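You operate a simulated robot arm through the tools that you are given. There is no shell and no other tool.

Carry out the task below with a simulated robot arm. There is one attempt and no reset: what you move stays moved.

## Task
Sponge the clay smears off the laptop and the desk.
Fine: switch the laptop off first; wet the sponge in the water dish and put it back after. What is to be rubbed or washed off counts as gone when no trace of it is left.

It is judged by the outcome, as a careful person would: the job done as asked, and still so three seconds after it is handed in. It fails if anything else is knocked over, pushed out of place, dropped, spilled or broken.

## Robot
A 6-joint arm with a fingered hand, fixed in place. Base frame: the origin is on the floor under the middle of its stand, x ahead of it, y to its left, z up; the work surface is at about z = 758. Readings come in mm, degrees, newtons and seconds.
With the tool pointing down near the work surface it reaches from about 500 to 960 mm from the base axis. Its first joint turns from -166.0 to 166.0 degrees. Payload 5 kg.
The TCP is the grasp point between the finger pads, 43 mm short of the fingertips. In the tool frame z runs along the fingers and y along their closing line. The gripper opens to 144 mm; its body begins 50 mm behind the TCP. The gripper is a hand of 5 fingers: y runs from the thumb to the fingers, the wrist lies at [-21, -133, -233] in the tool frame, and closing takes about 1.5 s.
Orientation is that of the tool frame in the base frame, as [roll, pitch, yaw] about the fixed x, y, z axes, in that order (R = Rz(yaw) Ry(pitch) Rx(roll)). With the fingers straight down and the wrist toward the robot, the tool's x, y and z point along [0, 1, 0], [1, 0, 0] and [0, 0, -1] of the base frame.

## Interface
- The arm moves only by the tool arm_command. Its argument "moves" is a list of rows, each a list of 3 entries, a list of its own where there are three numbers: the shift along the tool's x, y, z in m, then the turn, a rotation vector about the tool's x, y, z in degrees, then the gripper command, from -1 (shut) to 1 (fully open), values between in proportion. In form: [[[dx, dy, dz], [ax, ay, az], gripper], ...]. A call has 1 to 20 rows; each row is the pose to reach, as a shift and turn from the pose commanded when the call began, along the tool's axes at that moment. A row lasts 0.2 s, in which the tool goes at most 50 mm and 8.6 degrees; a call with a longer step from one row to the next is refused whole, and so is a gripper value outside its range. Where a pose cannot be reached the arm comes as near as it can. A force on the tool above 40 N (or 10 N above the force at the start of the call, whichever is more), or a blocked arm, ends the call early, and 0.2 s more pass. Each finger travels about 72 mm/s and halts on what it meets, pressing with about 33 N; the grip force reading is that of the motor and also rises with nothing between the fingers. The clock runs only during rows and for 0.2 s after the last one: add rows that repeat a pose to give the fingers time. It gives the time, the measured TCP pose, the force on the tool (base axes), the opening and the grip force at its end, in the units of the frame above (readings bear some noise), with the torque about the TCP (base axes, N m) and any sound that the robot's microphone picked up.
- Cameras (640 x 400 px; columns grow to the right, rows downward): "scene" is fixed at [223.7, -640.4, 1320.4]; the picture's right is [0.94, -0.34, 0.00], its down [-0.31, -0.85, -0.43] and it looks along [0.15, 0.40, -0.90] (base axes); focal length 217 px, centre (320, 200). "wrist" rides on the gripper at [86, -109, -168] in the tool frame; the picture's right is [-0.80, 0.28, -0.53], its down [-0.54, -0.73, 0.42] and it looks along [-0.27, 0.63, 0.73] (tool axes); focal length 275 px, centre (320, 200). There is no depth. A picture from a camera that has moved, and an enlarged one, comes with that camera's place and axes in the base frame and with its lens. The place of the scene camera against the robot may be out by one fixed shift of up to 12 mm in any direction.
- snapshot(camera): a new picture of that camera. The clock stands still meanwhile.
- raise_lower(by): slides the trunk up (or, below 0, down) by that many mm; the arm rides with it, the base frame stays. It gives what a move gives, with no picture.
- hand_shape(shape): the hand has 5 fingers and takes this shape, open, in about a second: jaw (thumb against the fingers, like two jaws); tri (thumb and two fingers); tip (a fingertip pinch); poke (one finger out to press); point (the index stretched); flat (the hand flat); cup (the hand cupped); fist (a fist). The gripper value then closes the fingers along that shape, each until it touches; the sizes above hold for jaw. It gives what a move gives, with no picture.
- zoom(camera, box): a new picture of the part [left, top, right, bottom] of that camera's present view, enlarged. The clock stands still meanwhile.
- sign_off(): hands the job in; it is judged then, once.

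Nothing tells you positions but the pictures and the camera data. Unless the task says otherwise, let go and move clear before handing in.

The tools are called after "Call:" by a JSON object that holds its "name" and its "arguments". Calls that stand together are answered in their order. arm_command: Moves the arm, as the interface text tells. Its arguments: {"type":"object","properties":{"moves":{"type":"array","items":{"type":"array"}}},"required":["moves"]} The other tools are called the same way: raise_lower (by) moves the trunk up or down; hand_shape (shape) gives the hand a shape; snapshot (camera) takes a picture; zoom (camera, box) takes an enlarged picture of a part of a camera's view; sign_off () hands the job in.

At the start:

```text
time_s: 0.0
eef_pos: [430.4, -312.7, 1015.9]
tool_rot: [180.0, 0.0, 89.9]
force: [-0.3, 0.4, -0.3]
moment: [0.01, 0.02, 0.01]
grip_width: 143.3
grip_force: 0.1
shape: jaw
trunk travel left (down, up): [-475.0, 115.0]
```

scene: 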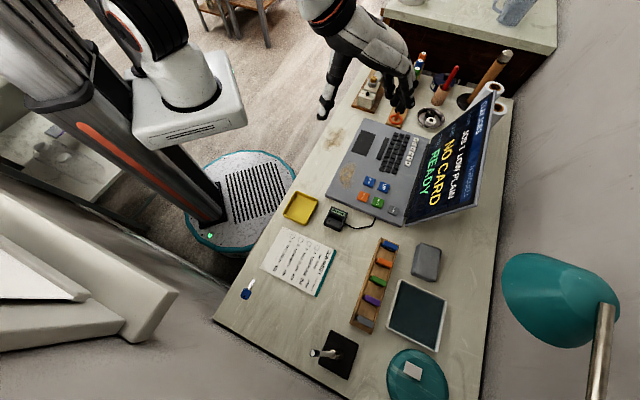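
wrist: 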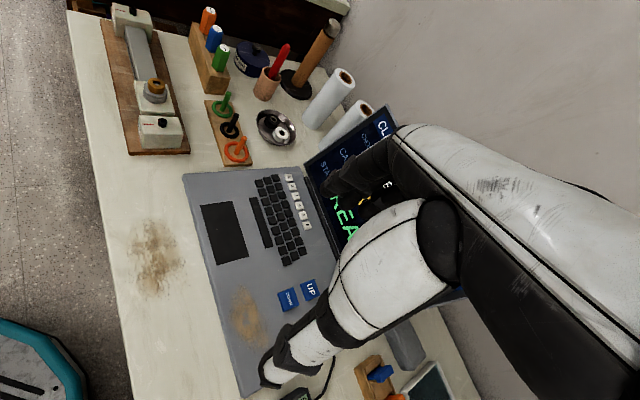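

I see a desk with a laptop (screen lit), clay smears on the laptop's palm rest and on the desk in front of it, plus many small objects. I'll look more closely at everything before moving.

Call:
{"name": "zoom", "arguments": {"camera": "scene", "box": [300, 90, 520, 240]}}

Call:
{"name": "zoom", "arguments": {"camera": "scene", "box": [220, 180, 480, 400]}}

Call:
{"name": "zoom", "arguments": {"camera": "scene", "box": [300, 20, 540, 170]}}

Call:
{"name": "zoom", "arguments": {"camera": "wrist", "box": [80, 150, 400, 400]}}

```text
2.67 times, centred on (410, 165) of scene
camera zoom: at [223.7, -640.4, 1320.4], right [0.94, -0.34, 0.0], down [-0.31, -0.85, -0.43], along [0.15, 0.4, -0.9], focal length 578 px, centre (80, 293)
```

zoom: 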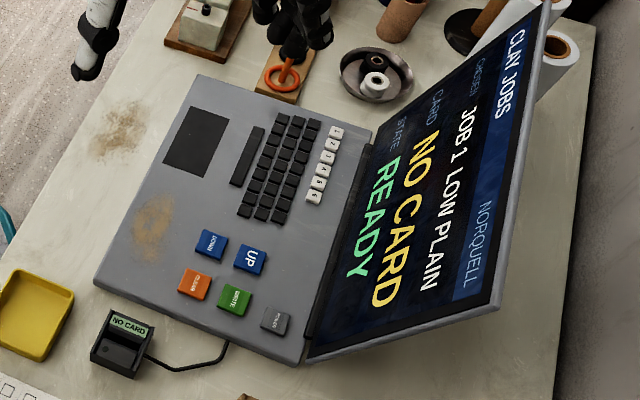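

```text
1.82 times, centred on (350, 290) of scene
camera zoom: at [223.7, -640.4, 1320.4], right [0.94, -0.34, 0.0], down [-0.31, -0.85, -0.43], along [0.15, 0.4, -0.9], focal length 394 px, centre (266, 36)
```

zoom: 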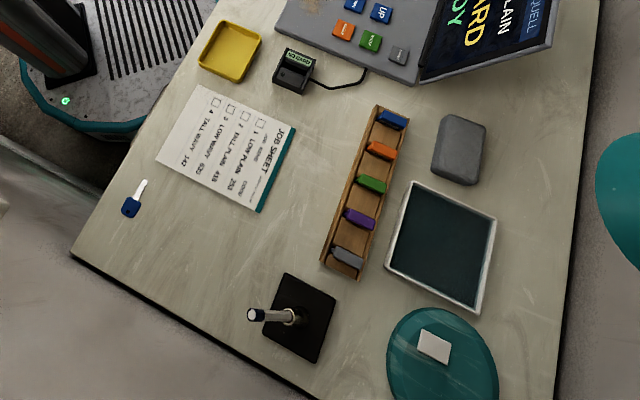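

```text
2.67 times, centred on (420, 95) of scene
camera zoom: at [223.7, -640.4, 1320.4], right [0.94, -0.34, 0.0], down [-0.31, -0.85, -0.43], along [0.15, 0.4, -0.9], focal length 578 px, centre (53, 480)
```

zoom: 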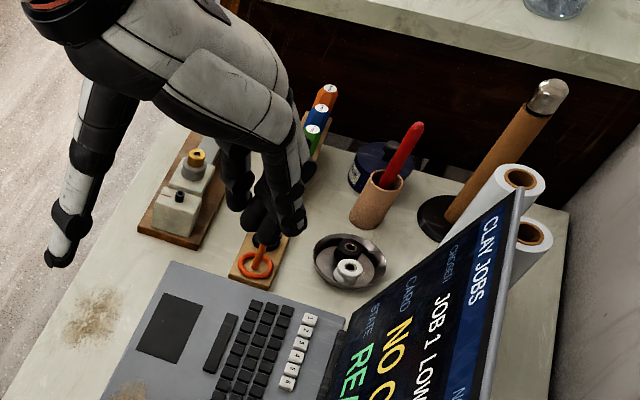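

```text
1.60 times, centred on (240, 275) of wrist
camera zoom: at [324.4, -226.2, 1184.7], right [0.28, -0.8, 0.53], down [-0.73, -0.54, -0.42], along [0.63, -0.27, -0.73], focal length 440 px, centre (448, 80)
```

zoom: 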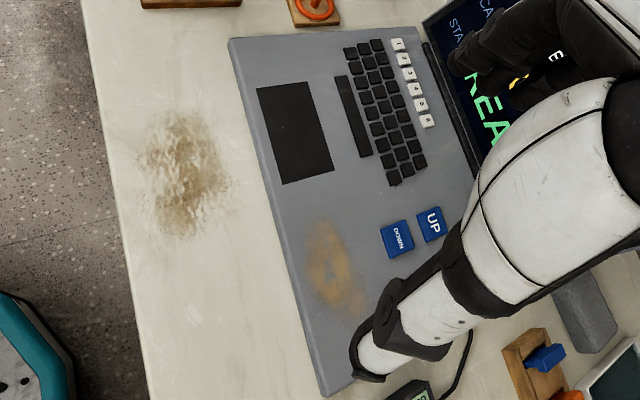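

I need closer looks at the yellow dish, the grey block, the dark tray and the grey laptop button to be sure which is the sponge and which is the water dish.

Call:
{"name": "zoom", "arguments": {"camera": "scene", "box": [370, 230, 470, 300]}}

Call:
{"name": "zoom", "arguments": {"camera": "scene", "box": [370, 270, 460, 360]}}

Call:
{"name": "zoom", "arguments": {"camera": "scene", "box": [270, 180, 370, 240]}}

Call:
{"name": "zoom", "arguments": {"camera": "scene", "box": [350, 165, 420, 225]}}

Call:
{"name": "zoom", "arguments": {"camera": "scene", "box": [255, 220, 345, 300]}}

Call:
{"name": "zoom", "arguments": {"camera": "scene", "box": [300, 320, 470, 400]}}

Call:
{"name": "zoom", "arguments": {"camera": "scene", "box": [400, 60, 500, 150]}}

Call:
{"name": "zoom", "arguments": {"camera": "scene", "box": [420, 80, 510, 220]}}

```text
5.71 times, centred on (420, 265) of scene
camera zoom: at [223.7, -640.4, 1320.4], right [0.94, -0.34, 0.0], down [-0.31, -0.85, -0.43], along [0.15, 0.4, -0.9], focal length 1238 px, centre (-251, -171)
```

zoom: 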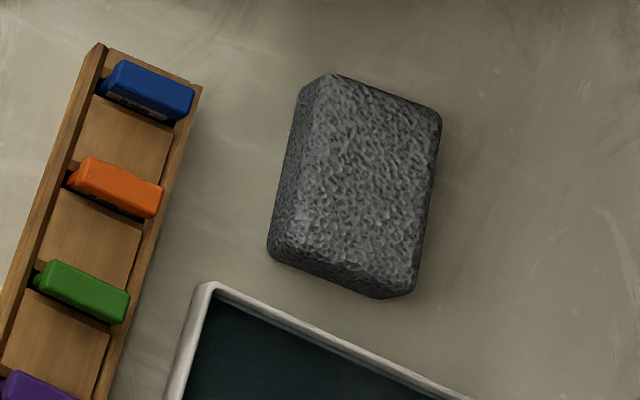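

```text
4.44 times, centred on (415, 315) of scene
camera zoom: at [223.7, -640.4, 1320.4], right [0.94, -0.34, 0.0], down [-0.31, -0.85, -0.43], along [0.15, 0.4, -0.9], focal length 962 px, centre (-102, -311)
```

zoom: 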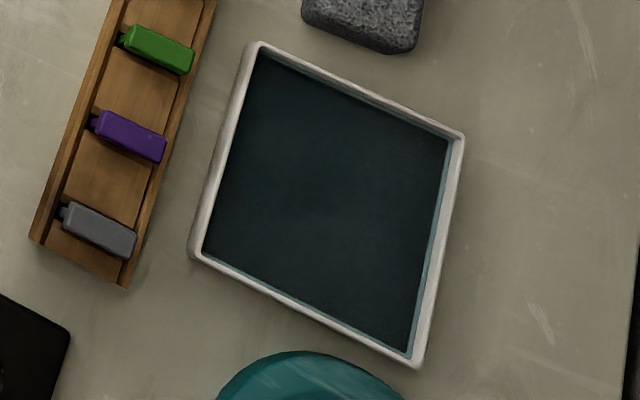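

```text
6.40 times, centred on (320, 210) of scene
camera zoom: at [223.7, -640.4, 1320.4], right [0.94, -0.34, 0.0], down [-0.31, -0.85, -0.43], along [0.15, 0.4, -0.9], focal length 1386 px, centre (320, 136)
```

zoom: 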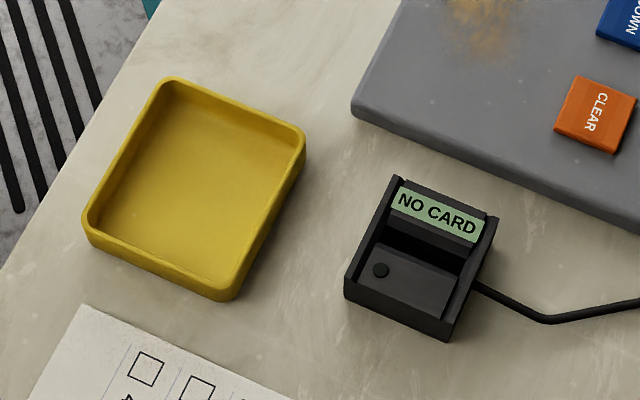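

```text
6.67 times, centred on (385, 195) of scene
camera zoom: at [223.7, -640.4, 1320.4], right [0.94, -0.34, 0.0], down [-0.31, -0.85, -0.43], along [0.15, 0.4, -0.9], focal length 1444 px, centre (-113, 233)
```

zoom: 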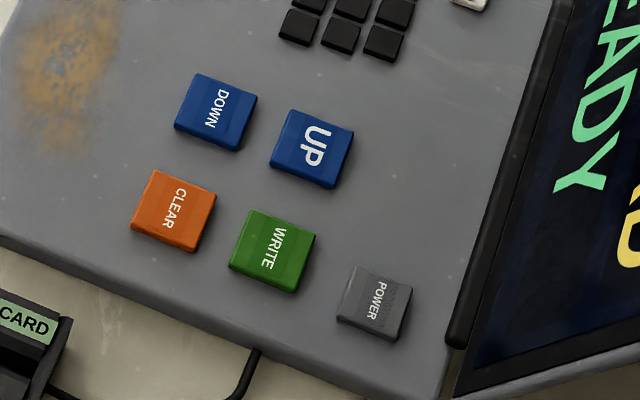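

```text
5.00 times, centred on (300, 260) of scene
camera zoom: at [223.7, -640.4, 1320.4], right [0.94, -0.34, 0.0], down [-0.31, -0.85, -0.43], along [0.15, 0.4, -0.9], focal length 1083 px, centre (420, -100)
```

zoom: 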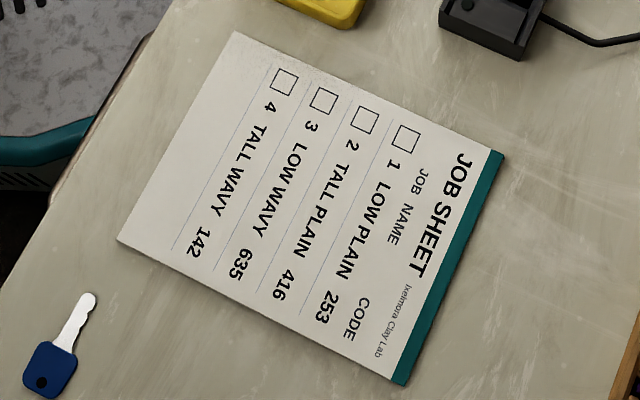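

```text
3.76 times, centred on (385, 360) of scene
camera zoom: at [223.7, -640.4, 1320.4], right [0.94, -0.34, 0.0], down [-0.31, -0.85, -0.43], along [0.15, 0.4, -0.9], focal length 815 px, centre (75, -402)
```

zoom: 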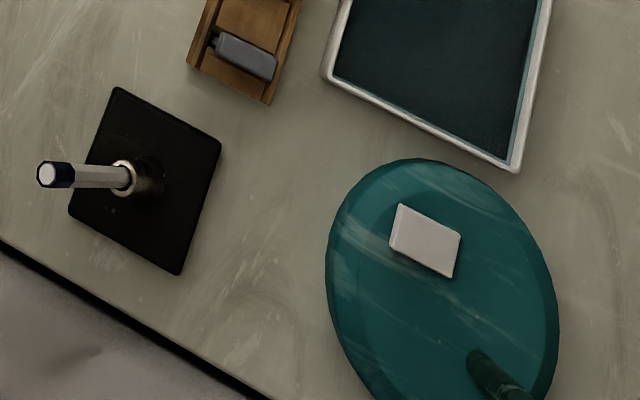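

```text
4.44 times, centred on (450, 105) of scene
camera zoom: at [223.7, -640.4, 1320.4], right [0.94, -0.34, 0.0], down [-0.31, -0.85, -0.43], along [0.15, 0.4, -0.9], focal length 962 px, centre (-258, 622)
```

zoom: 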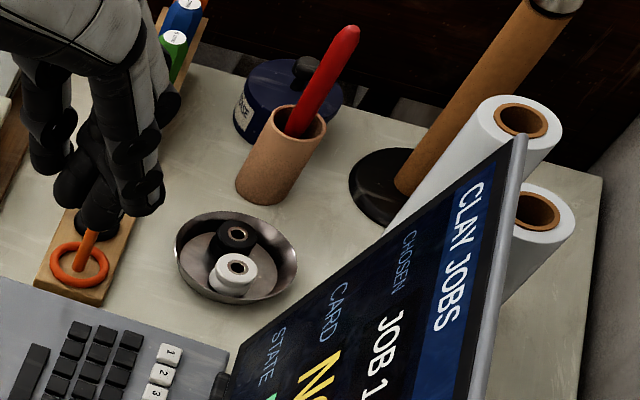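

```text
2.86 times, centred on (465, 150) of scene
camera zoom: at [223.7, -640.4, 1320.4], right [0.94, -0.34, 0.0], down [-0.31, -0.85, -0.43], along [0.15, 0.4, -0.9], focal length 619 px, centre (-94, 343)
```

zoom: 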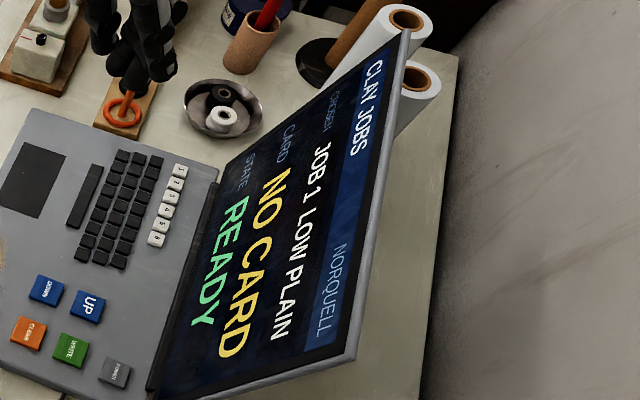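

The grey textured block is the sponge (about x 496, y −644), the white-rimmed tray with dark teal liquid is the water dish (about 421, −737), and the grey POWER key is near (486, −495). Smears are near (420, −340) on the laptop and (442, −194) on the desk. First I form a poking finger and see where its tip is.

Call:
{"name": "hand_shape", "arguments": {"shape": "poke"}}

Call:
{"name": "snapshot", "arguments": {"camera": "wrist"}}

Call:
{"name": "snapshot", "arguments": {"camera": "scene"}}

```text
time_s: 0.9
eef_pos: [431.2, -313.2, 1014.6]
tool_rot: [-180.0, 0.0, 90.0]
force: [0.6, 0.6, -0.2]
moment: [0.01, -0.02, 0.02]
grip_width: 0.0
grip_force: 0.0
shape: poke
trunk travel left (down, up): [-475.0, 115.0]
```

```text
taken
camera wrist: at [324.4, -226.2, 1184.7], right [0.28, -0.8, 0.53], down [-0.73, -0.54, -0.42], along [0.63, -0.27, -0.73], focal length 275 px, centre (320, 200)
```

wrist: 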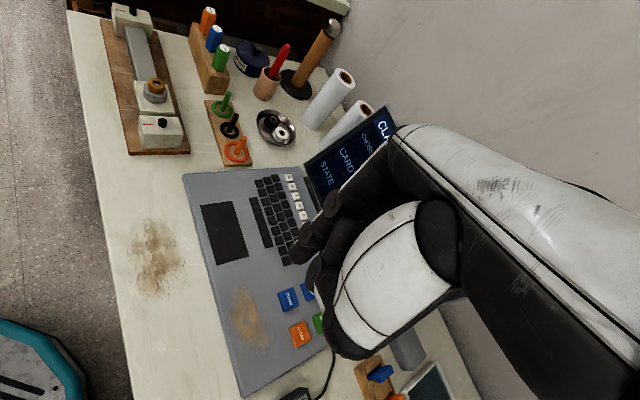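

```text
taken
```

scene: 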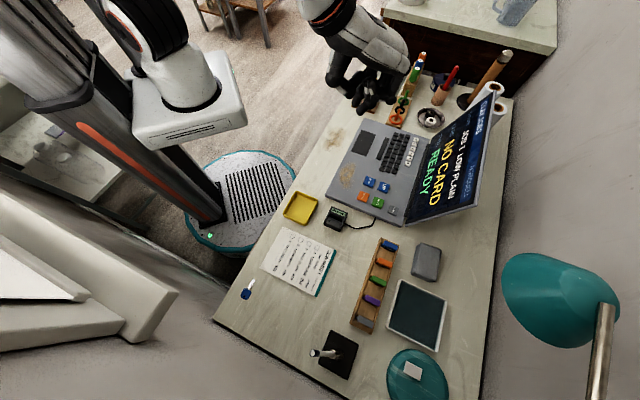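

The poke shape looks mostly curled; I want to see which part of it sticks out lowest, so I zoom on the hand.

Call:
{"name": "zoom", "arguments": {"camera": "wrist", "box": [260, 120, 480, 380]}}

Call:
{"name": "zoom", "arguments": {"camera": "scene", "box": [300, 20, 440, 130]}}

```text
1.54 times, centred on (370, 250) of wrist
camera zoom: at [324.4, -226.2, 1184.7], right [0.28, -0.8, 0.53], down [-0.73, -0.54, -0.42], along [0.63, -0.27, -0.73], focal length 424 px, centre (243, 123)
```

zoom: 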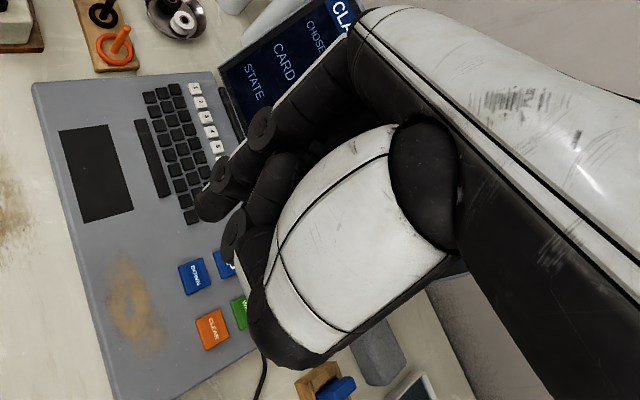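

```text
3.64 times, centred on (370, 75) of scene
camera zoom: at [223.7, -640.4, 1320.4], right [0.94, -0.34, 0.0], down [-0.31, -0.85, -0.43], along [0.15, 0.4, -0.9], focal length 788 px, centre (138, 654)
```

zoom: 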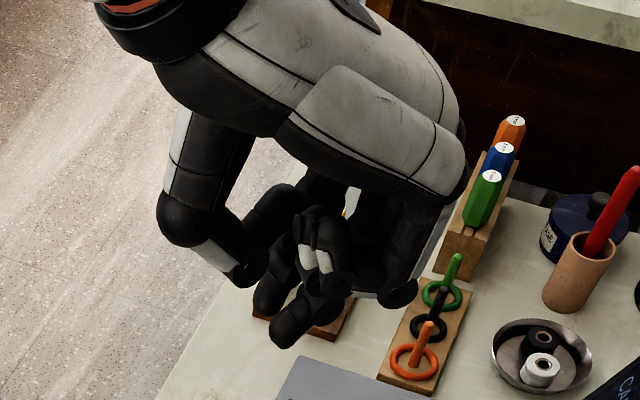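

The desk is turned about 45° to the base axes, so I'll turn the hand to yaw 45 (tool y pointing away from the robot, tool x leftward along the desk). I shift over the laptop's right side at the same time, staying high, to get a closer wrist view of the POWER key.

Call:
{"name": "arm_command", "arguments": {"moves": [[[-0.02, 0.002, 0.0], [0, 0, 7.5], 1], [[-0.045, 0.004, 0.0], [0, 0, 15], 1], [[-0.07, 0.006, 0.0], [0, 0, 22.5], 1], [[-0.095, 0.009, 0.0], [0, 0, 30], 1], [[-0.12, 0.011, 0.0], [0, 0, 37.5], 1], [[-0.147, 0.014, 0.0], [0, 0, 45], 1], [[-0.147, 0.014, 0.0], [0, 0, 45], 1]]}}

Call:
{"name": "snapshot", "arguments": {"camera": "wrist"}}

Call:
{"name": "snapshot", "arguments": {"camera": "scene"}}

```text
time_s: 2.5
eef_pos: [445.4, -462.2, 1015.3]
tool_rot: [180.0, -0.1, 45.0]
force: [0.8, -0.8, 0.1]
moment: [0.06, 0.01, 0.0]
grip_width: 0.2
grip_force: 0.0
shape: poke
trunk travel left (down, up): [-475.0, 115.0]
```

```text
taken
camera wrist: at [431.2, -322.5, 1184.5], right [-0.36, -0.76, 0.53], down [-0.9, 0.13, -0.42], along [0.25, -0.63, -0.73], focal length 275 px, centre (320, 200)
```

wrist: 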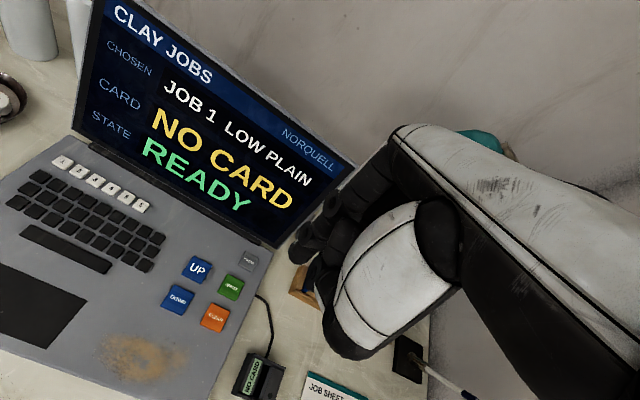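

```text
taken
```

scene: 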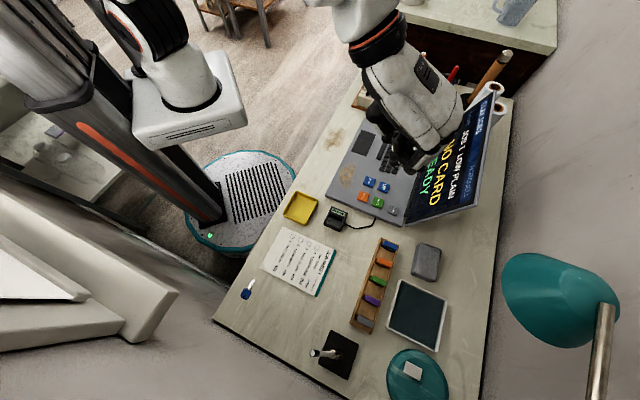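

Now the POWER key shows clearly in the wrist view. I zoom to refine its place and the fingertip's place in the picture.

Call:
{"name": "zoom", "arguments": {"camera": "wrist", "box": [140, 180, 360, 320]}}

Call:
{"name": "zoom", "arguments": {"camera": "scene", "box": [340, 80, 500, 220]}}

```text
2.86 times, centred on (250, 250) of wrist
camera zoom: at [431.2, -322.5, 1184.5], right [-0.36, -0.76, 0.53], down [-0.9, 0.13, -0.42], along [0.25, -0.63, -0.73], focal length 786 px, centre (520, 57)
```

zoom: 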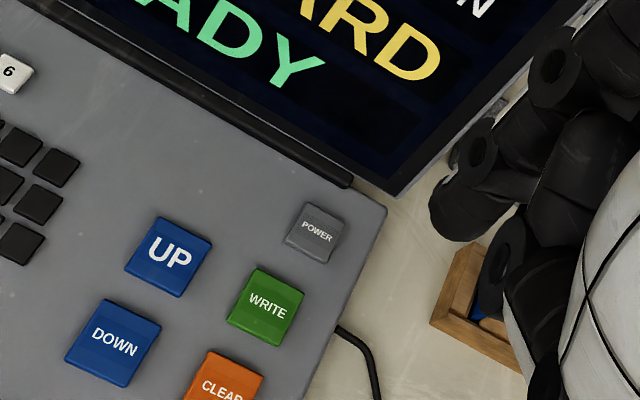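

```text
2.86 times, centred on (420, 150) of scene
camera zoom: at [223.7, -640.4, 1320.4], right [0.94, -0.34, 0.0], down [-0.31, -0.85, -0.43], along [0.15, 0.4, -0.9], focal length 619 px, centre (34, 343)
```

zoom: 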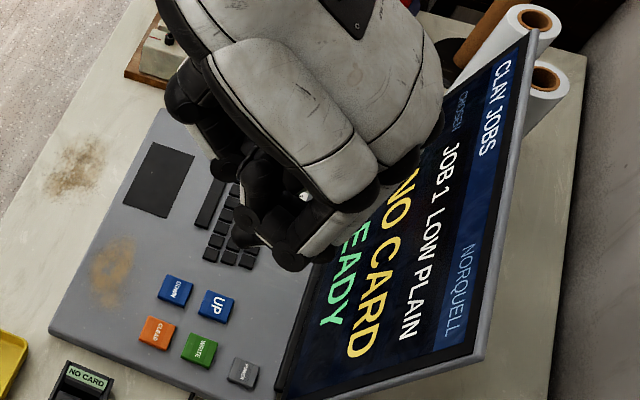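

POWER key is at about s = 1, n = 699 in desk axes (n away from robot, s leftward), top around z 785; the poke tip sits at roughly [11, 0, 43] in the tool frame. I tilt the hand back 20° to clear the screen and come to a hover about 55 mm above the key.

Call:
{"name": "arm_command", "arguments": {"moves": [[[0.0, 0.0, 0.02], [-5, 0, 0], 1], [[0.0, 0.01, 0.05], [-10, 0, 0], 1], [[0.0, 0.02, 0.08], [-15, 0, 0], 1], [[0.001, 0.032, 0.11], [-20, 0, 0], 1], [[0.001, 0.042, 0.13], [-20, 0, 0], 1], [[0.001, 0.042, 0.13], [-20, 0, 0], 1]]}}

Call:
{"name": "snapshot", "arguments": {"camera": "wrist"}}

Call:
{"name": "zoom", "arguments": {"camera": "scene", "box": [340, 80, 500, 240]}}

```text
time_s: 3.9
eef_pos: [473.9, -487.0, 885.2]
tool_rot: [160.1, 0.2, 45.8]
force: [-1.7, -3.0, 0.1]
moment: [0.21, -0.15, 0.03]
grip_width: 0.0
grip_force: 0.0
shape: poke
out of reach, approached as far as the arm can: row 3
trunk travel left (down, up): [-475.0, 115.0]
```

```text
taken
camera wrist: at [423.2, -314.6, 1007.4], right [-0.49, -0.63, 0.6], down [-0.77, -0.01, -0.64], along [0.41, -0.78, -0.47], focal length 275 px, centre (320, 200)
```

wrist: 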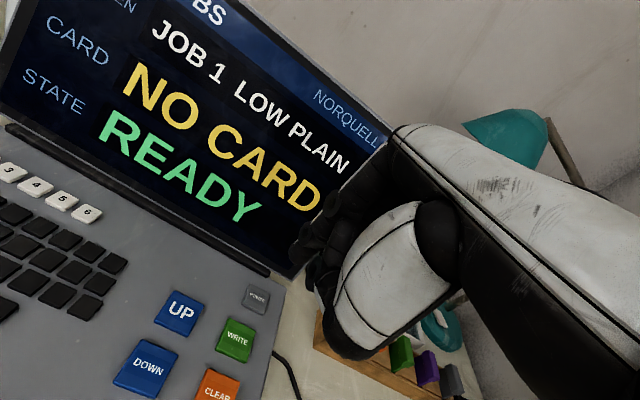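

```text
2.50 times, centred on (420, 160) of scene
camera zoom: at [223.7, -640.4, 1320.4], right [0.94, -0.34, 0.0], down [-0.31, -0.85, -0.43], along [0.15, 0.4, -0.9], focal length 541 px, centre (70, 300)
```

zoom: 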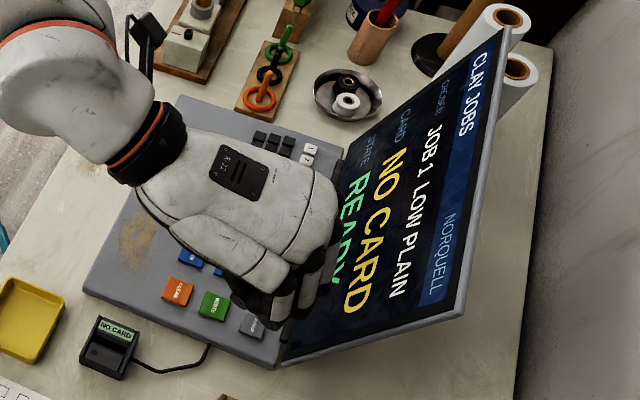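

The arm reports being close to a reach limit with this tilt, though it got within about 5 mm. I zoom in to compare the fingertip with the key from both cameras.

Call:
{"name": "zoom", "arguments": {"camera": "wrist", "box": [220, 210, 360, 330]}}

Call:
{"name": "zoom", "arguments": {"camera": "scene", "box": [410, 170, 490, 230]}}

```text
3.33 times, centred on (290, 270) of wrist
camera zoom: at [423.2, -314.6, 1007.4], right [-0.49, -0.63, 0.6], down [-0.77, -0.01, -0.64], along [0.41, -0.78, -0.47], focal length 918 px, centre (420, -33)
```

zoom: 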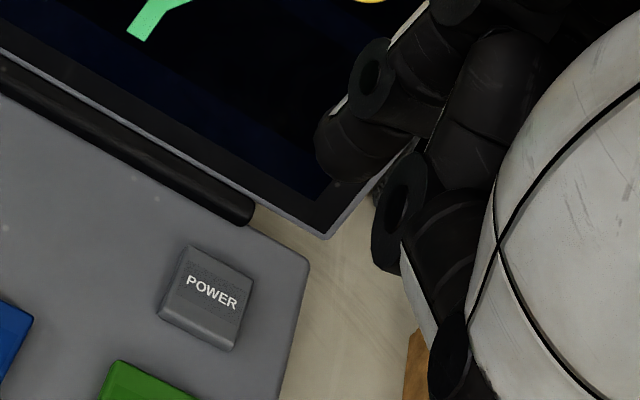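

```text
6.67 times, centred on (450, 200) of scene
camera zoom: at [223.7, -640.4, 1320.4], right [0.94, -0.34, 0.0], down [-0.31, -0.85, -0.43], along [0.15, 0.4, -0.9], focal length 1444 px, centre (-547, 200)
```

zoom: 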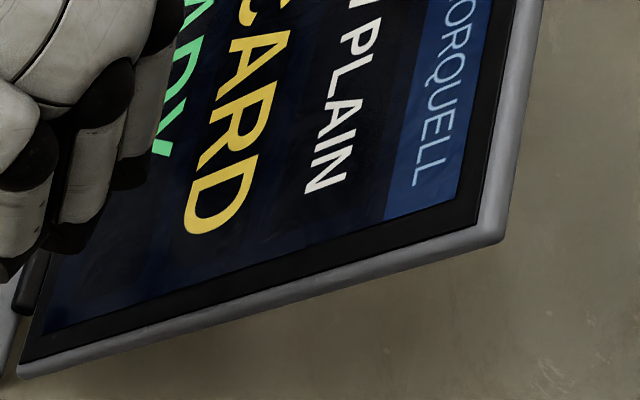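

Call:
{"name": "zoom", "arguments": {"camera": "scene", "box": [380, 160, 460, 220]}}

```text
6.67 times, centred on (420, 190) of scene
camera zoom: at [223.7, -640.4, 1320.4], right [0.94, -0.34, 0.0], down [-0.31, -0.85, -0.43], along [0.15, 0.4, -0.9], focal length 1444 px, centre (-347, 267)
```

zoom: 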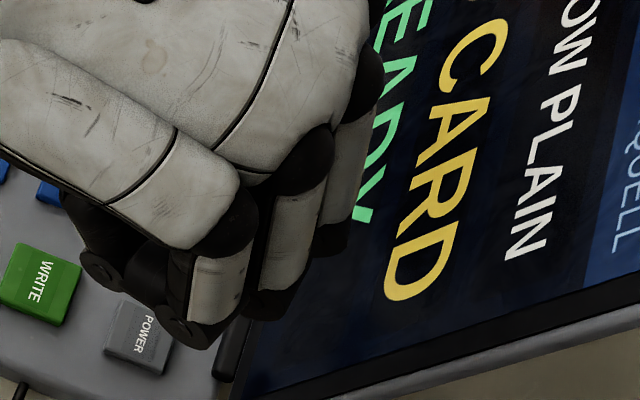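

Triangulating from the three wrist views puts the POWER key at about s −2, n 701, top near z 768, and the fingertip is now almost straight above it at about z 845. I lower in small steps along the vertical and check.

Call:
{"name": "arm_command", "arguments": {"moves": [[[0.0, -0.003, 0.01], [0, 0, 0], 1], [[0.0, -0.007, 0.02], [0, 0, 0], 1], [[-0.001, -0.01, 0.03], [0, 0, 0], 1], [[-0.001, -0.0136, 0.0376], [0, 0, 0], 1], [[-0.001, -0.0136, 0.0376], [0, 0, 0], 1]]}}

Call:
{"name": "zoom", "arguments": {"camera": "wrist", "box": [200, 190, 380, 370]}}

Call:
{"name": "zoom", "arguments": {"camera": "scene", "box": [370, 150, 450, 230]}}

```text
time_s: 5.1
eef_pos: [471.9, -500.0, 854.2]
tool_rot: [160.5, -0.7, 45.4]
force: [-1.6, 0.2, 0.7]
moment: [0.02, -0.01, 0.0]
grip_width: 0.1
grip_force: 0.1
shape: poke
out of reach, approached as far as the arm can: row 2, 3, 4, 5
trunk travel left (down, up): [-475.0, 115.0]
```

```text
2.22 times, centred on (290, 280) of wrist
camera zoom: at [420.2, -327.3, 978.5], right [-0.5, -0.64, 0.59], down [-0.76, 0.0, -0.65], along [0.41, -0.77, -0.48], focal length 612 px, centre (387, 22)
```

zoom: 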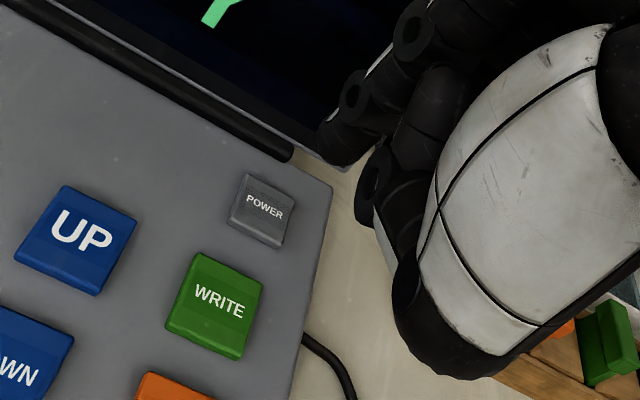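

```text
5.00 times, centred on (410, 190) of scene
camera zoom: at [223.7, -640.4, 1320.4], right [0.94, -0.34, 0.0], down [-0.31, -0.85, -0.43], along [0.15, 0.4, -0.9], focal length 1083 px, centre (-130, 250)
```

zoom: 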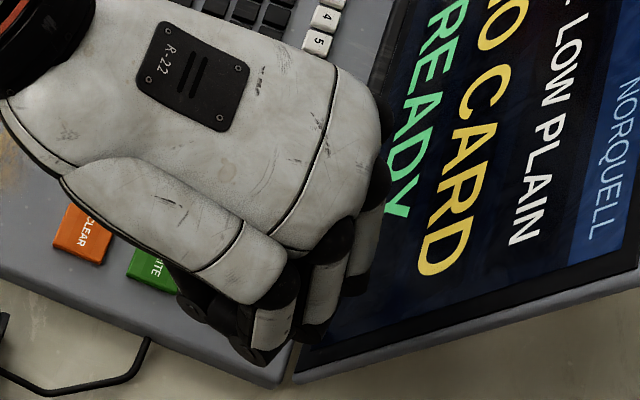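

With the 20° tilt the wrist runs out of travel lower down. I'll go back up, take the tilt out (an upright tool still clears the screen by about 20 mm) and re-check the geometry.

Call:
{"name": "arm_command", "arguments": {"moves": [[[0.0, 0.0, -0.02], [7, 0, 0], 1], [[0.0, 0.0, -0.04], [14, 0, 0], 1], [[0.0, -0.002, -0.054], [20, 0, 0], 1], [[0.0, -0.002, -0.054], [20, 0, 0], 1]]}}

Call:
{"name": "snapshot", "arguments": {"camera": "wrist"}}

Call:
{"name": "zoom", "arguments": {"camera": "scene", "box": [340, 80, 500, 240]}}

```text
time_s: 6.1
eef_pos: [470.6, -479.9, 898.1]
tool_rot: [176.3, -2.6, 46.0]
force: [-2.0, 1.3, -2.3]
moment: [-0.12, -0.14, 0.02]
grip_width: 0.0
grip_force: 0.1
shape: poke
out of reach, approached as far as the arm can: row 2, 3, 4
trunk travel left (down, up): [-475.0, 115.0]
```

```text
taken
camera wrist: at [441.4, -339.4, 1064.3], right [-0.39, -0.76, 0.51], down [-0.86, 0.11, -0.49], along [0.32, -0.64, -0.7], focal length 275 px, centre (320, 200)
```

wrist: 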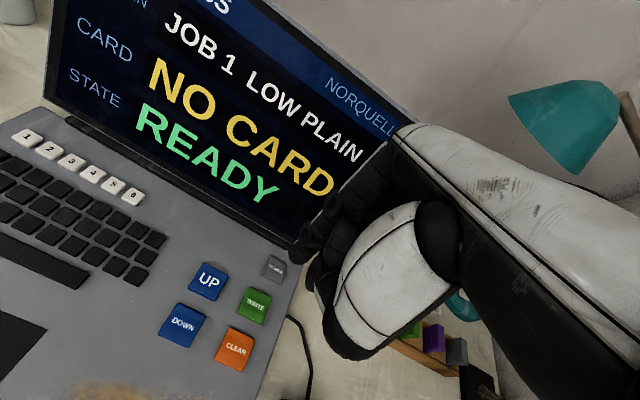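

```text
2.50 times, centred on (420, 160) of scene
camera zoom: at [223.7, -640.4, 1320.4], right [0.94, -0.34, 0.0], down [-0.31, -0.85, -0.43], along [0.15, 0.4, -0.9], focal length 541 px, centre (70, 300)
```

zoom: 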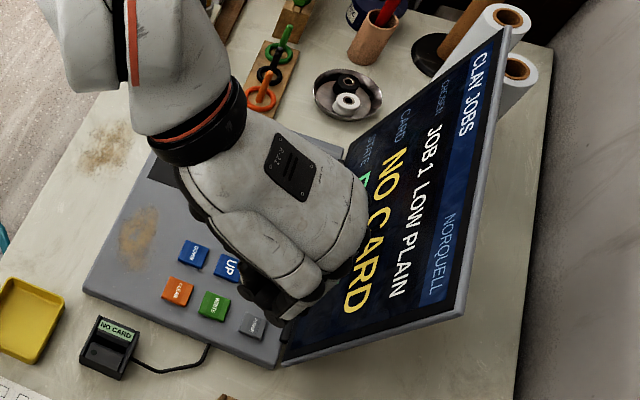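

The arm is at the bottom of its travel at this trunk height, so the trunk should come down instead. I'll raise the arm back to a comfortable height over the key and then lower the trunk.

Call:
{"name": "arm_command", "arguments": {"moves": [[[0.0, 0.0, -0.03], [0, 0, 0], 1], [[0.0, 0.0, -0.06], [0, 0, 0], 1], [[0.0, 0.0, -0.09], [0, 0, 0], 1], [[0.0, 0.0, -0.12], [0, 0, 0], 1], [[0.0, 0.0, -0.12], [0, 0, 0], 1]]}}

```text
time_s: 7.3
eef_pos: [459.9, -478.6, 1017.4]
tool_rot: [176.5, -1.8, 46.7]
force: [-0.3, -0.3, -0.2]
moment: [0.01, 0.0, 0.01]
grip_width: 0.1
grip_force: 0.1
shape: poke
trunk travel left (down, up): [-475.0, 115.0]
```

Commanded pose got clamped with a small residual tilt; I level the tool again and place it directly above the key.

Call:
{"name": "arm_command", "arguments": {"moves": [[[0.0, 0.012, 0.0], [1.7, -0.9, 0.8], 1], [[0.001, 0.024, 0.0], [3.5, -1.8, 1.7], 1], [[0.001, 0.034, 0.0], [3.5, -1.8, 1.7], 1], [[0.001, 0.034, 0.0], [3.5, -1.8, 1.7], 1]]}}

Call:
{"name": "raise_lower", "arguments": {"by": -100}}

Call:
{"name": "snapshot", "arguments": {"camera": "wrist"}}

Call:
{"name": "snapshot", "arguments": {"camera": "scene"}}

```text
time_s: 8.3
eef_pos: [486.6, -501.5, 1018.6]
tool_rot: [-179.9, -0.1, 45.0]
force: [0.8, 0.3, 0.0]
moment: [-0.03, -0.03, 0.01]
grip_width: 0.0
grip_force: 0.0
shape: poke
trunk travel left (down, up): [-475.0, 115.0]
```

```text
time_s: 9.6
eef_pos: [486.9, -500.4, 920.6]
tool_rot: [180.0, -0.2, 45.0]
force: [0.7, -0.2, 0.7]
moment: [0.05, 0.01, 0.01]
grip_width: 0.0
grip_force: 0.1
shape: poke
trunk travel left (down, up): [-375.0, 215.0]
```

```text
taken
camera wrist: at [472.3, -362.5, 1088.5], right [-0.36, -0.76, 0.53], down [-0.9, 0.13, -0.42], along [0.25, -0.63, -0.73], focal length 275 px, centre (320, 200)
```

wrist: 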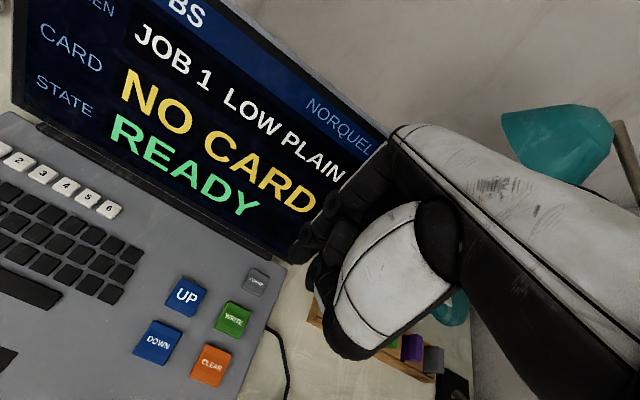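

```text
taken
```

scene: 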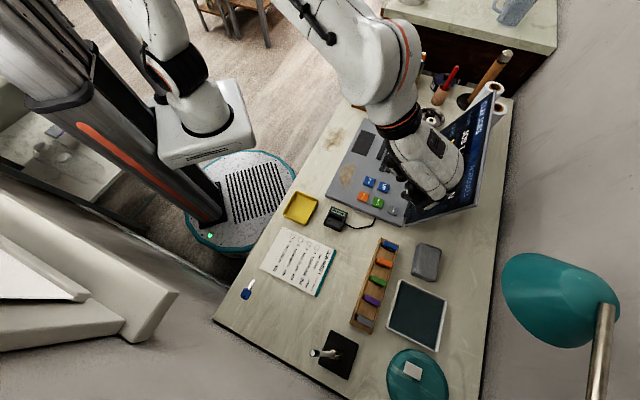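

Call:
{"name": "zoom", "arguments": {"camera": "wrist", "box": [220, 210, 360, 310]}}

Call:
{"name": "zoom", "arguments": {"camera": "scene", "box": [370, 140, 480, 230]}}

```text
4.00 times, centred on (290, 260) of wrist
camera zoom: at [472.3, -362.5, 1088.5], right [-0.36, -0.76, 0.53], down [-0.9, 0.13, -0.42], along [0.25, -0.63, -0.73], focal length 1101 px, centre (440, -40)
```

zoom: 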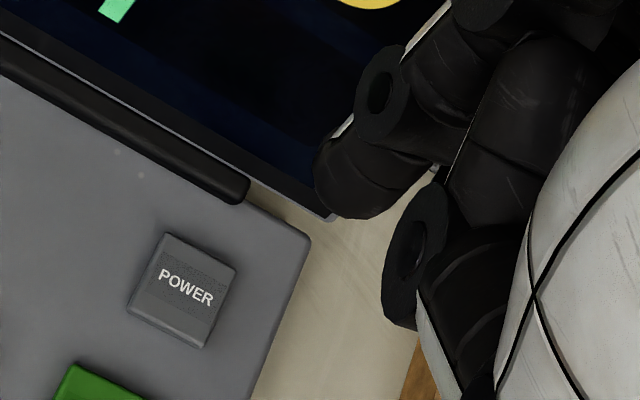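

```text
4.44 times, centred on (425, 185) of scene
camera zoom: at [223.7, -640.4, 1320.4], right [0.94, -0.34, 0.0], down [-0.31, -0.85, -0.43], along [0.15, 0.4, -0.9], focal length 962 px, centre (-147, 267)
```

zoom: 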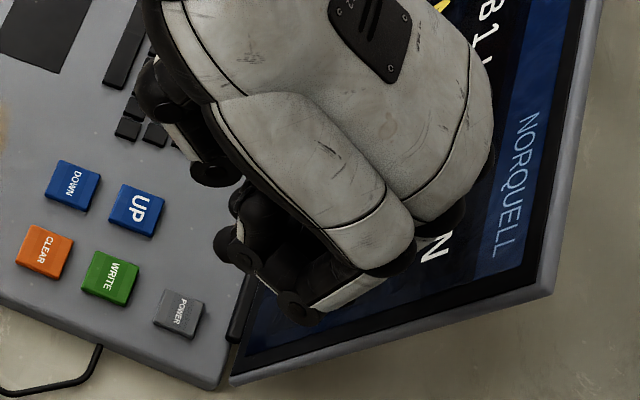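

Call:
{"name": "zoom", "arguments": {"camera": "scene", "box": [400, 160, 450, 215]}}

Call:
{"name": "zoom", "arguments": {"camera": "wrist", "box": [280, 170, 400, 290]}}

```text
7.27 times, centred on (425, 188) of scene
camera zoom: at [223.7, -640.4, 1320.4], right [0.94, -0.34, 0.0], down [-0.31, -0.85, -0.43], along [0.15, 0.4, -0.9], focal length 1575 px, centre (-444, 291)
```

zoom: 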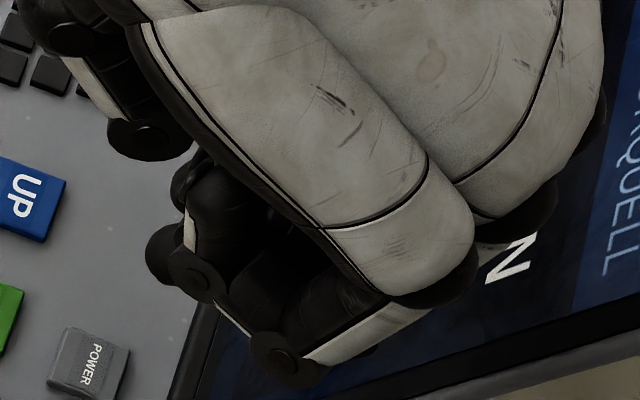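

```text
3.33 times, centred on (340, 230) of wrist
camera zoom: at [472.3, -362.5, 1088.5], right [-0.36, -0.76, 0.53], down [-0.9, 0.13, -0.42], along [0.25, -0.63, -0.73], focal length 918 px, centre (253, 100)
```

zoom: 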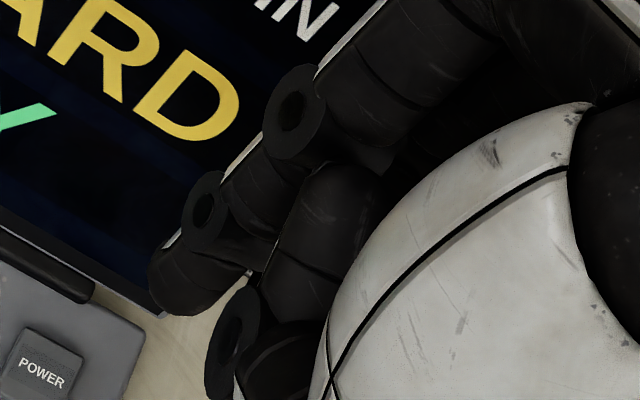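

I'm not yet sure which of the curled fingers is the poking one, so before touching any key I'll bring the hand up and into the open, nearer the scene camera, for a clear look.

Call:
{"name": "raise_lower", "arguments": {"by": 80}}

Call:
{"name": "arm_command", "arguments": {"moves": [[[-0.02, -0.03, 0.0], [0, 0, 0], 1], [[-0.04, -0.06, 0.0], [0, 0, 0], 1], [[-0.06, -0.09, 0.0], [0, 0, 0], 1], [[-0.08, -0.12, 0.0], [0, 0, 0], 1], [[-0.1, -0.15, 0.0], [0, 0, 0], 1], [[-0.1, -0.15, 0.0], [0, 0, 0], 1]]}}

Call:
{"name": "zoom", "arguments": {"camera": "scene", "box": [290, 100, 450, 240]}}

```text
time_s: 10.8
eef_pos: [486.5, -501.1, 998.9]
tool_rot: [-180.0, -0.1, 45.0]
force: [0.4, 0.2, -0.1]
moment: [0.01, 0.02, -0.04]
grip_width: 0.0
grip_force: 0.1
shape: poke
trunk travel left (down, up): [-455.0, 135.0]
```

```text
time_s: 12.2
eef_pos: [308.6, -465.5, 1000.1]
tool_rot: [180.0, -0.1, 45.0]
force: [-0.6, -0.2, -0.1]
moment: [0.01, -0.04, 0.0]
grip_width: 0.0
grip_force: 0.1
shape: poke
trunk travel left (down, up): [-455.0, 135.0]
```

```text
2.86 times, centred on (370, 170) of scene
camera zoom: at [223.7, -640.4, 1320.4], right [0.94, -0.34, 0.0], down [-0.31, -0.85, -0.43], along [0.15, 0.4, -0.9], focal length 619 px, centre (177, 286)
```

zoom: 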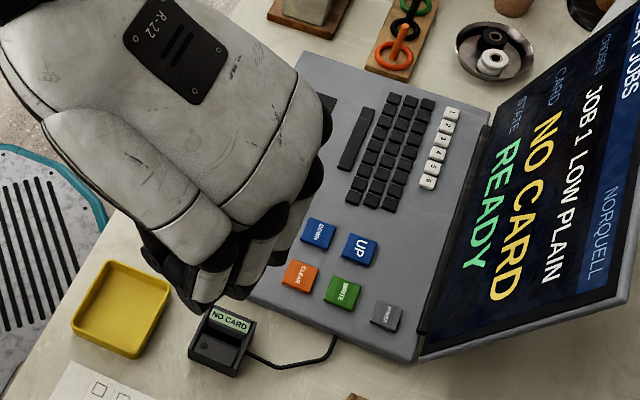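

Call:
{"name": "hand_shape", "arguments": {"shape": "point"}}

Call:
{"name": "snapshot", "arguments": {"camera": "wrist"}}

Call:
{"name": "zoom", "arguments": {"camera": "scene", "box": [290, 100, 450, 240]}}

```text
time_s: 13.1
eef_pos: [309.9, -465.5, 1000.2]
tool_rot: [-179.8, -0.1, 45.0]
force: [0.1, 0.0, 0.0]
moment: [0.01, 0.0, 0.0]
grip_width: 0.1
grip_force: 0.1
shape: point
trunk travel left (down, up): [-455.0, 135.0]
```

```text
taken
camera wrist: at [295.4, -327.1, 1168.6], right [-0.36, -0.76, 0.53], down [-0.9, 0.13, -0.42], along [0.25, -0.63, -0.73], focal length 275 px, centre (320, 200)
```

wrist: 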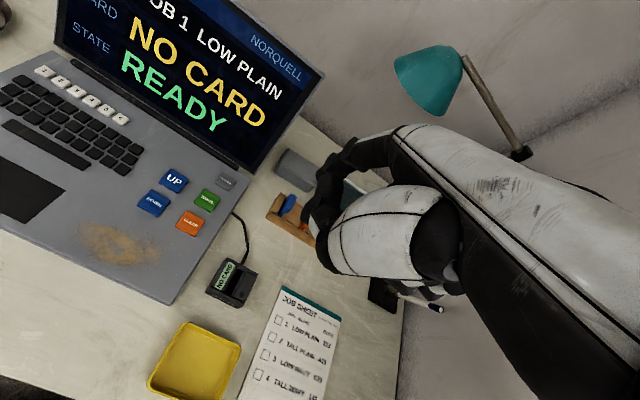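

```text
2.86 times, centred on (370, 170) of scene
camera zoom: at [223.7, -640.4, 1320.4], right [0.94, -0.34, 0.0], down [-0.31, -0.85, -0.43], along [0.15, 0.4, -0.9], focal length 619 px, centre (177, 286)
```

zoom: 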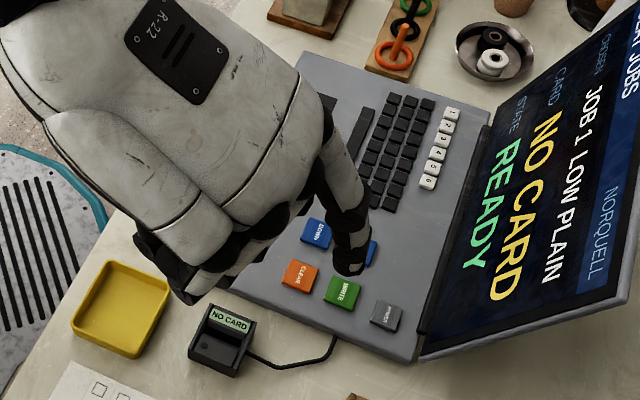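

In the "point" shape the index finger turns out to be the one on the tool's +x side, i.e. the finger the wrist camera sees, and its ray puts the poke tip at about [8, 4, 43–60]. I return to poke, go back above the key and lower the trunk.

Call:
{"name": "hand_shape", "arguments": {"shape": "poke"}}

Call:
{"name": "arm_command", "arguments": {"moves": [[[0.02, 0.03, 0.0], [0, 0, 0], 1], [[0.04, 0.06, 0.0], [0, 0, 0], 1], [[0.06, 0.09, 0.0], [0, 0, 0], 1], [[0.08, 0.12, 0.0], [0, 0, 0], 1], [[0.099, 0.151, 0.0], [0, 0, 0], 1], [[0.099, 0.151, 0.0], [0, 0, 0], 1]]}}

Call:
{"name": "raise_lower", "arguments": {"by": -140}}

Call:
{"name": "zoom", "arguments": {"camera": "wrist", "box": [200, 170, 380, 320]}}

Call:
{"name": "zoom", "arguments": {"camera": "scene", "box": [370, 140, 480, 230]}}

```text
time_s: 14.0
eef_pos: [309.7, -464.1, 1000.8]
tool_rot: [-179.9, 0.0, 45.0]
force: [0.4, -0.2, 1.4]
moment: [0.0, -0.05, 0.01]
grip_width: 0.0
grip_force: 0.0
shape: poke
trunk travel left (down, up): [-455.0, 135.0]
```

```text
time_s: 15.4
eef_pos: [487.0, -502.5, 999.9]
tool_rot: [180.0, 0.0, 44.9]
force: [0.6, -0.2, -0.2]
moment: [0.03, 0.02, -0.01]
grip_width: 0.3
grip_force: 0.1
shape: poke
trunk travel left (down, up): [-455.0, 135.0]
```

```text
time_s: 17.1
eef_pos: [487.6, -501.7, 859.0]
tool_rot: [-180.0, -0.1, 45.0]
force: [0.9, 0.2, -0.5]
moment: [0.02, 0.02, 0.01]
grip_width: 0.0
grip_force: 0.0
shape: poke
trunk travel left (down, up): [-315.0, 275.0]
```

```text
2.67 times, centred on (290, 245) of wrist
camera zoom: at [472.3, -363.2, 1028.5], right [-0.36, -0.76, 0.53], down [-0.9, 0.13, -0.42], along [0.25, -0.63, -0.73], focal length 734 px, centre (400, 80)
```

zoom: 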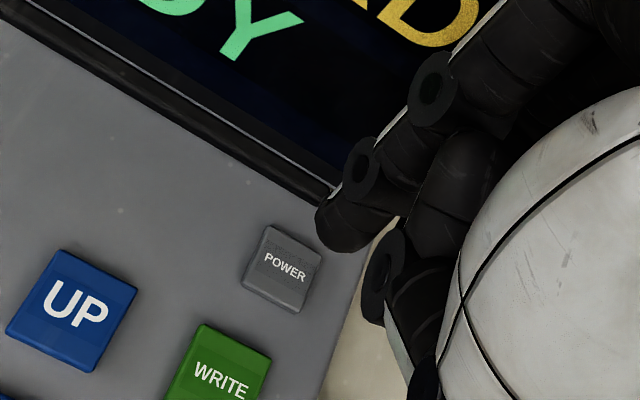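

```text
4.44 times, centred on (425, 185) of scene
camera zoom: at [223.7, -640.4, 1320.4], right [0.94, -0.34, 0.0], down [-0.31, -0.85, -0.43], along [0.15, 0.4, -0.9], focal length 962 px, centre (-147, 267)
```

zoom: 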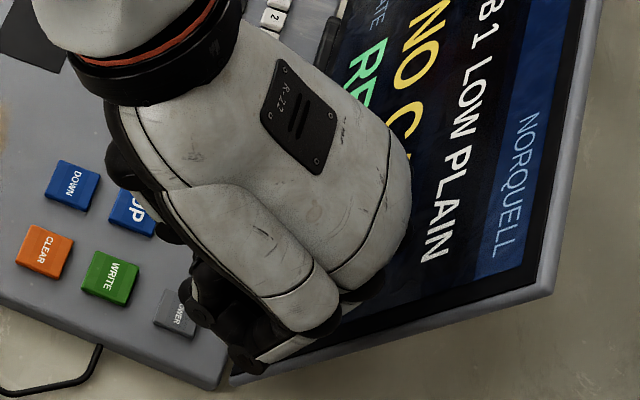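

The fingertip is right over the POWER key in both views. I lower gently.

Call:
{"name": "arm_command", "arguments": {"moves": [[[0.0, 0.0, 0.008], [0, 0, 0], 1], [[0.0, 0.0, 0.016], [0, 0, 0], 1], [[0.0, 0.0, 0.022], [0, 0, 0], 1], [[0.0, 0.0, 0.025], [0, 0, 0], 1], [[0.0, 0.0, 0.028], [0, 0, 0], 1]]}}

Call:
{"name": "zoom", "arguments": {"camera": "wrist", "box": [200, 170, 380, 320]}}

```text
time_s: 18.3
eef_pos: [486.8, -501.4, 830.3]
tool_rot: [180.0, -0.1, 44.9]
force: [-0.6, 0.5, -0.6]
moment: [-0.02, -0.01, 0.03]
grip_width: 0.2
grip_force: 0.0
shape: poke
trunk travel left (down, up): [-315.0, 275.0]
```

```text
2.67 times, centred on (290, 245) of wrist
camera zoom: at [472.1, -363.2, 1000.5], right [-0.36, -0.76, 0.53], down [-0.9, 0.13, -0.42], along [0.25, -0.63, -0.73], focal length 734 px, centre (400, 80)
```

zoom: 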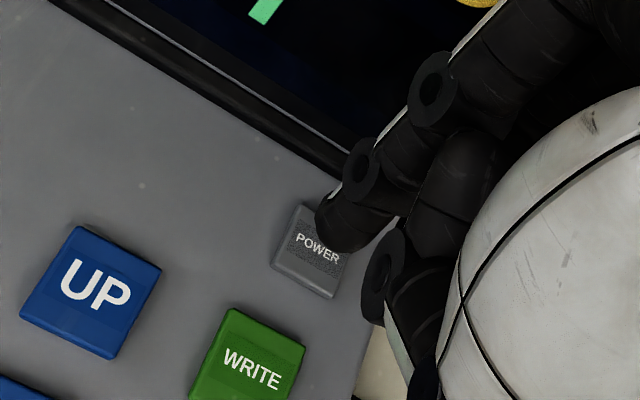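

Call:
{"name": "arm_command", "arguments": {"moves": [[[0.0, 0.0, 0.003], [0, 0, 0], 1], [[0.0, 0.0, 0.006], [0, 0, 0], 1], [[0.0, 0.0, 0.009], [0, 0, 0], 1], [[0.0, 0.0, 0.012], [0, 0, 0], 1]]}}

Call:
{"name": "zoom", "arguments": {"camera": "wrist", "box": [200, 170, 380, 320]}}

```text
time_s: 19.3
eef_pos: [486.4, -501.8, 818.7]
tool_rot: [-179.9, -0.1, 44.9]
force: [0.4, 0.2, -0.3]
moment: [0.01, 0.03, 0.02]
grip_width: 0.0
grip_force: 0.1
shape: poke
trunk travel left (down, up): [-315.0, 275.0]
```

```text
2.67 times, centred on (290, 245) of wrist
camera zoom: at [472.3, -363.3, 988.2], right [-0.36, -0.76, 0.53], down [-0.9, 0.13, -0.42], along [0.25, -0.63, -0.73], focal length 734 px, centre (400, 80)
```

zoom: 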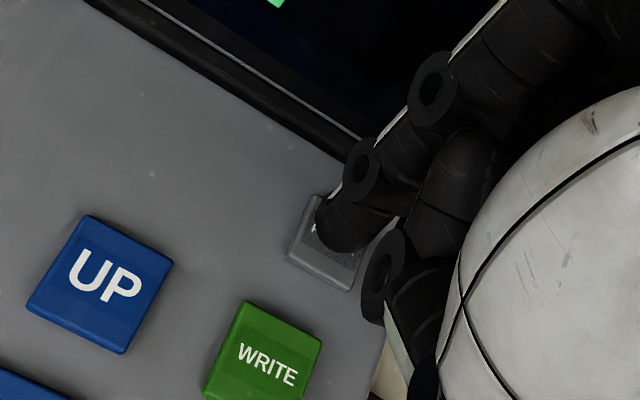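

Call:
{"name": "arm_command", "arguments": {"moves": [[[0.0, 0.0, 0.002], [0, 0, 0], 1], [[0.0, 0.0, 0.004], [0, 0, 0], 1], [[0.0, 0.0, 0.006], [0, 0, 0], 1]]}}

Call:
{"name": "snapshot", "arguments": {"camera": "wrist"}}

```text
time_s: 20.1
eef_pos: [486.3, -501.7, 812.9]
tool_rot: [180.0, -0.1, 45.0]
force: [-0.2, -0.2, 0.3]
moment: [-0.01, 0.0, 0.02]
grip_width: 0.0
grip_force: 0.1
shape: poke
trunk travel left (down, up): [-315.0, 275.0]
```

```text
taken
camera wrist: at [472.2, -363.1, 982.5], right [-0.36, -0.76, 0.53], down [-0.9, 0.13, -0.42], along [0.25, -0.63, -0.73], focal length 275 px, centre (320, 200)
```

wrist: 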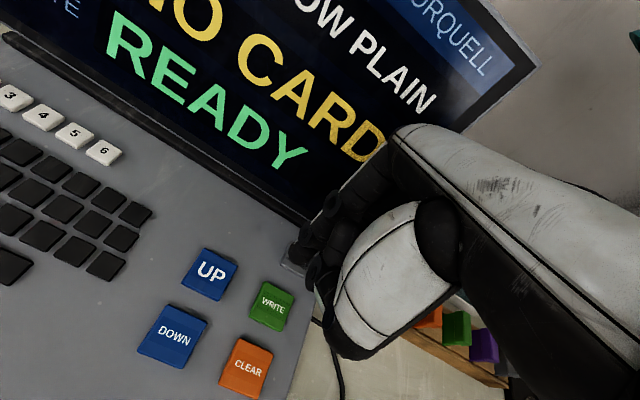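

No contact yet; continuing down in 2 mm steps.

Call:
{"name": "arm_command", "arguments": {"moves": [[[0.0, 0.0, 0.002], [0, 0, 0], 1], [[0.0, 0.0, 0.004], [0, 0, 0], 1]]}}

Call:
{"name": "zoom", "arguments": {"camera": "wrist", "box": [200, 130, 400, 320]}}

```text
time_s: 20.7
eef_pos: [485.0, -502.3, 810.0]
tool_rot: [-179.9, -0.1, 45.0]
force: [0.4, 0.7, -0.2]
moment: [-0.01, 0.0, 0.01]
grip_width: 0.0
grip_force: 0.1
shape: poke
trunk travel left (down, up): [-315.0, 275.0]
```

```text
2.11 times, centred on (300, 225) of wrist
camera zoom: at [472.0, -363.1, 978.7], right [-0.36, -0.76, 0.53], down [-0.9, 0.13, -0.42], along [0.25, -0.63, -0.73], focal length 580 px, centre (362, 147)
```

zoom: 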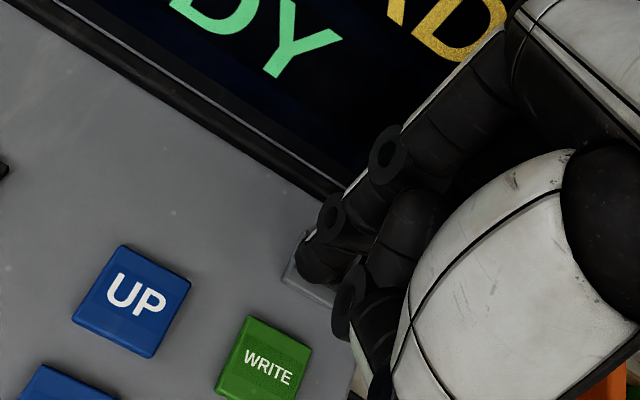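

Call:
{"name": "arm_command", "arguments": {"moves": [[[0.0, 0.0, 0.002], [0, 0, 0], 1], [[0.0, 0.0, 0.004], [0, 0, 0], 1]]}}

Call:
{"name": "zoom", "arguments": {"camera": "wrist", "box": [200, 130, 400, 320]}}

```text
time_s: 21.3
eef_pos: [486.7, -501.1, 805.3]
tool_rot: [-180.0, 0.0, 45.0]
force: [0.2, 1.0, 1.1]
moment: [0.01, -0.04, -0.02]
grip_width: 0.0
grip_force: 0.0
shape: poke
trunk travel left (down, up): [-315.0, 275.0]
```

```text
2.11 times, centred on (300, 225) of wrist
camera zoom: at [472.1, -363.2, 974.7], right [-0.36, -0.76, 0.53], down [-0.9, 0.13, -0.42], along [0.25, -0.63, -0.73], focal length 580 px, centre (362, 147)
```

zoom: 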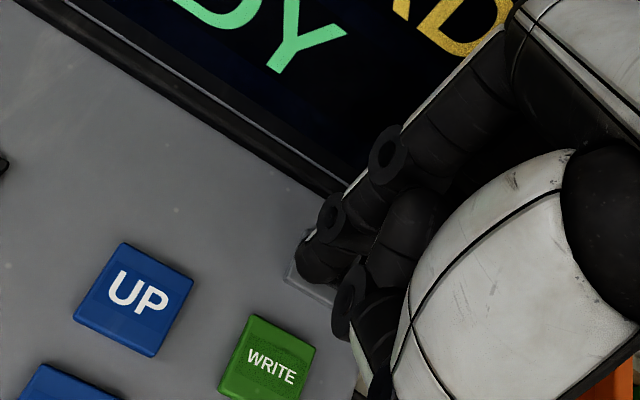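

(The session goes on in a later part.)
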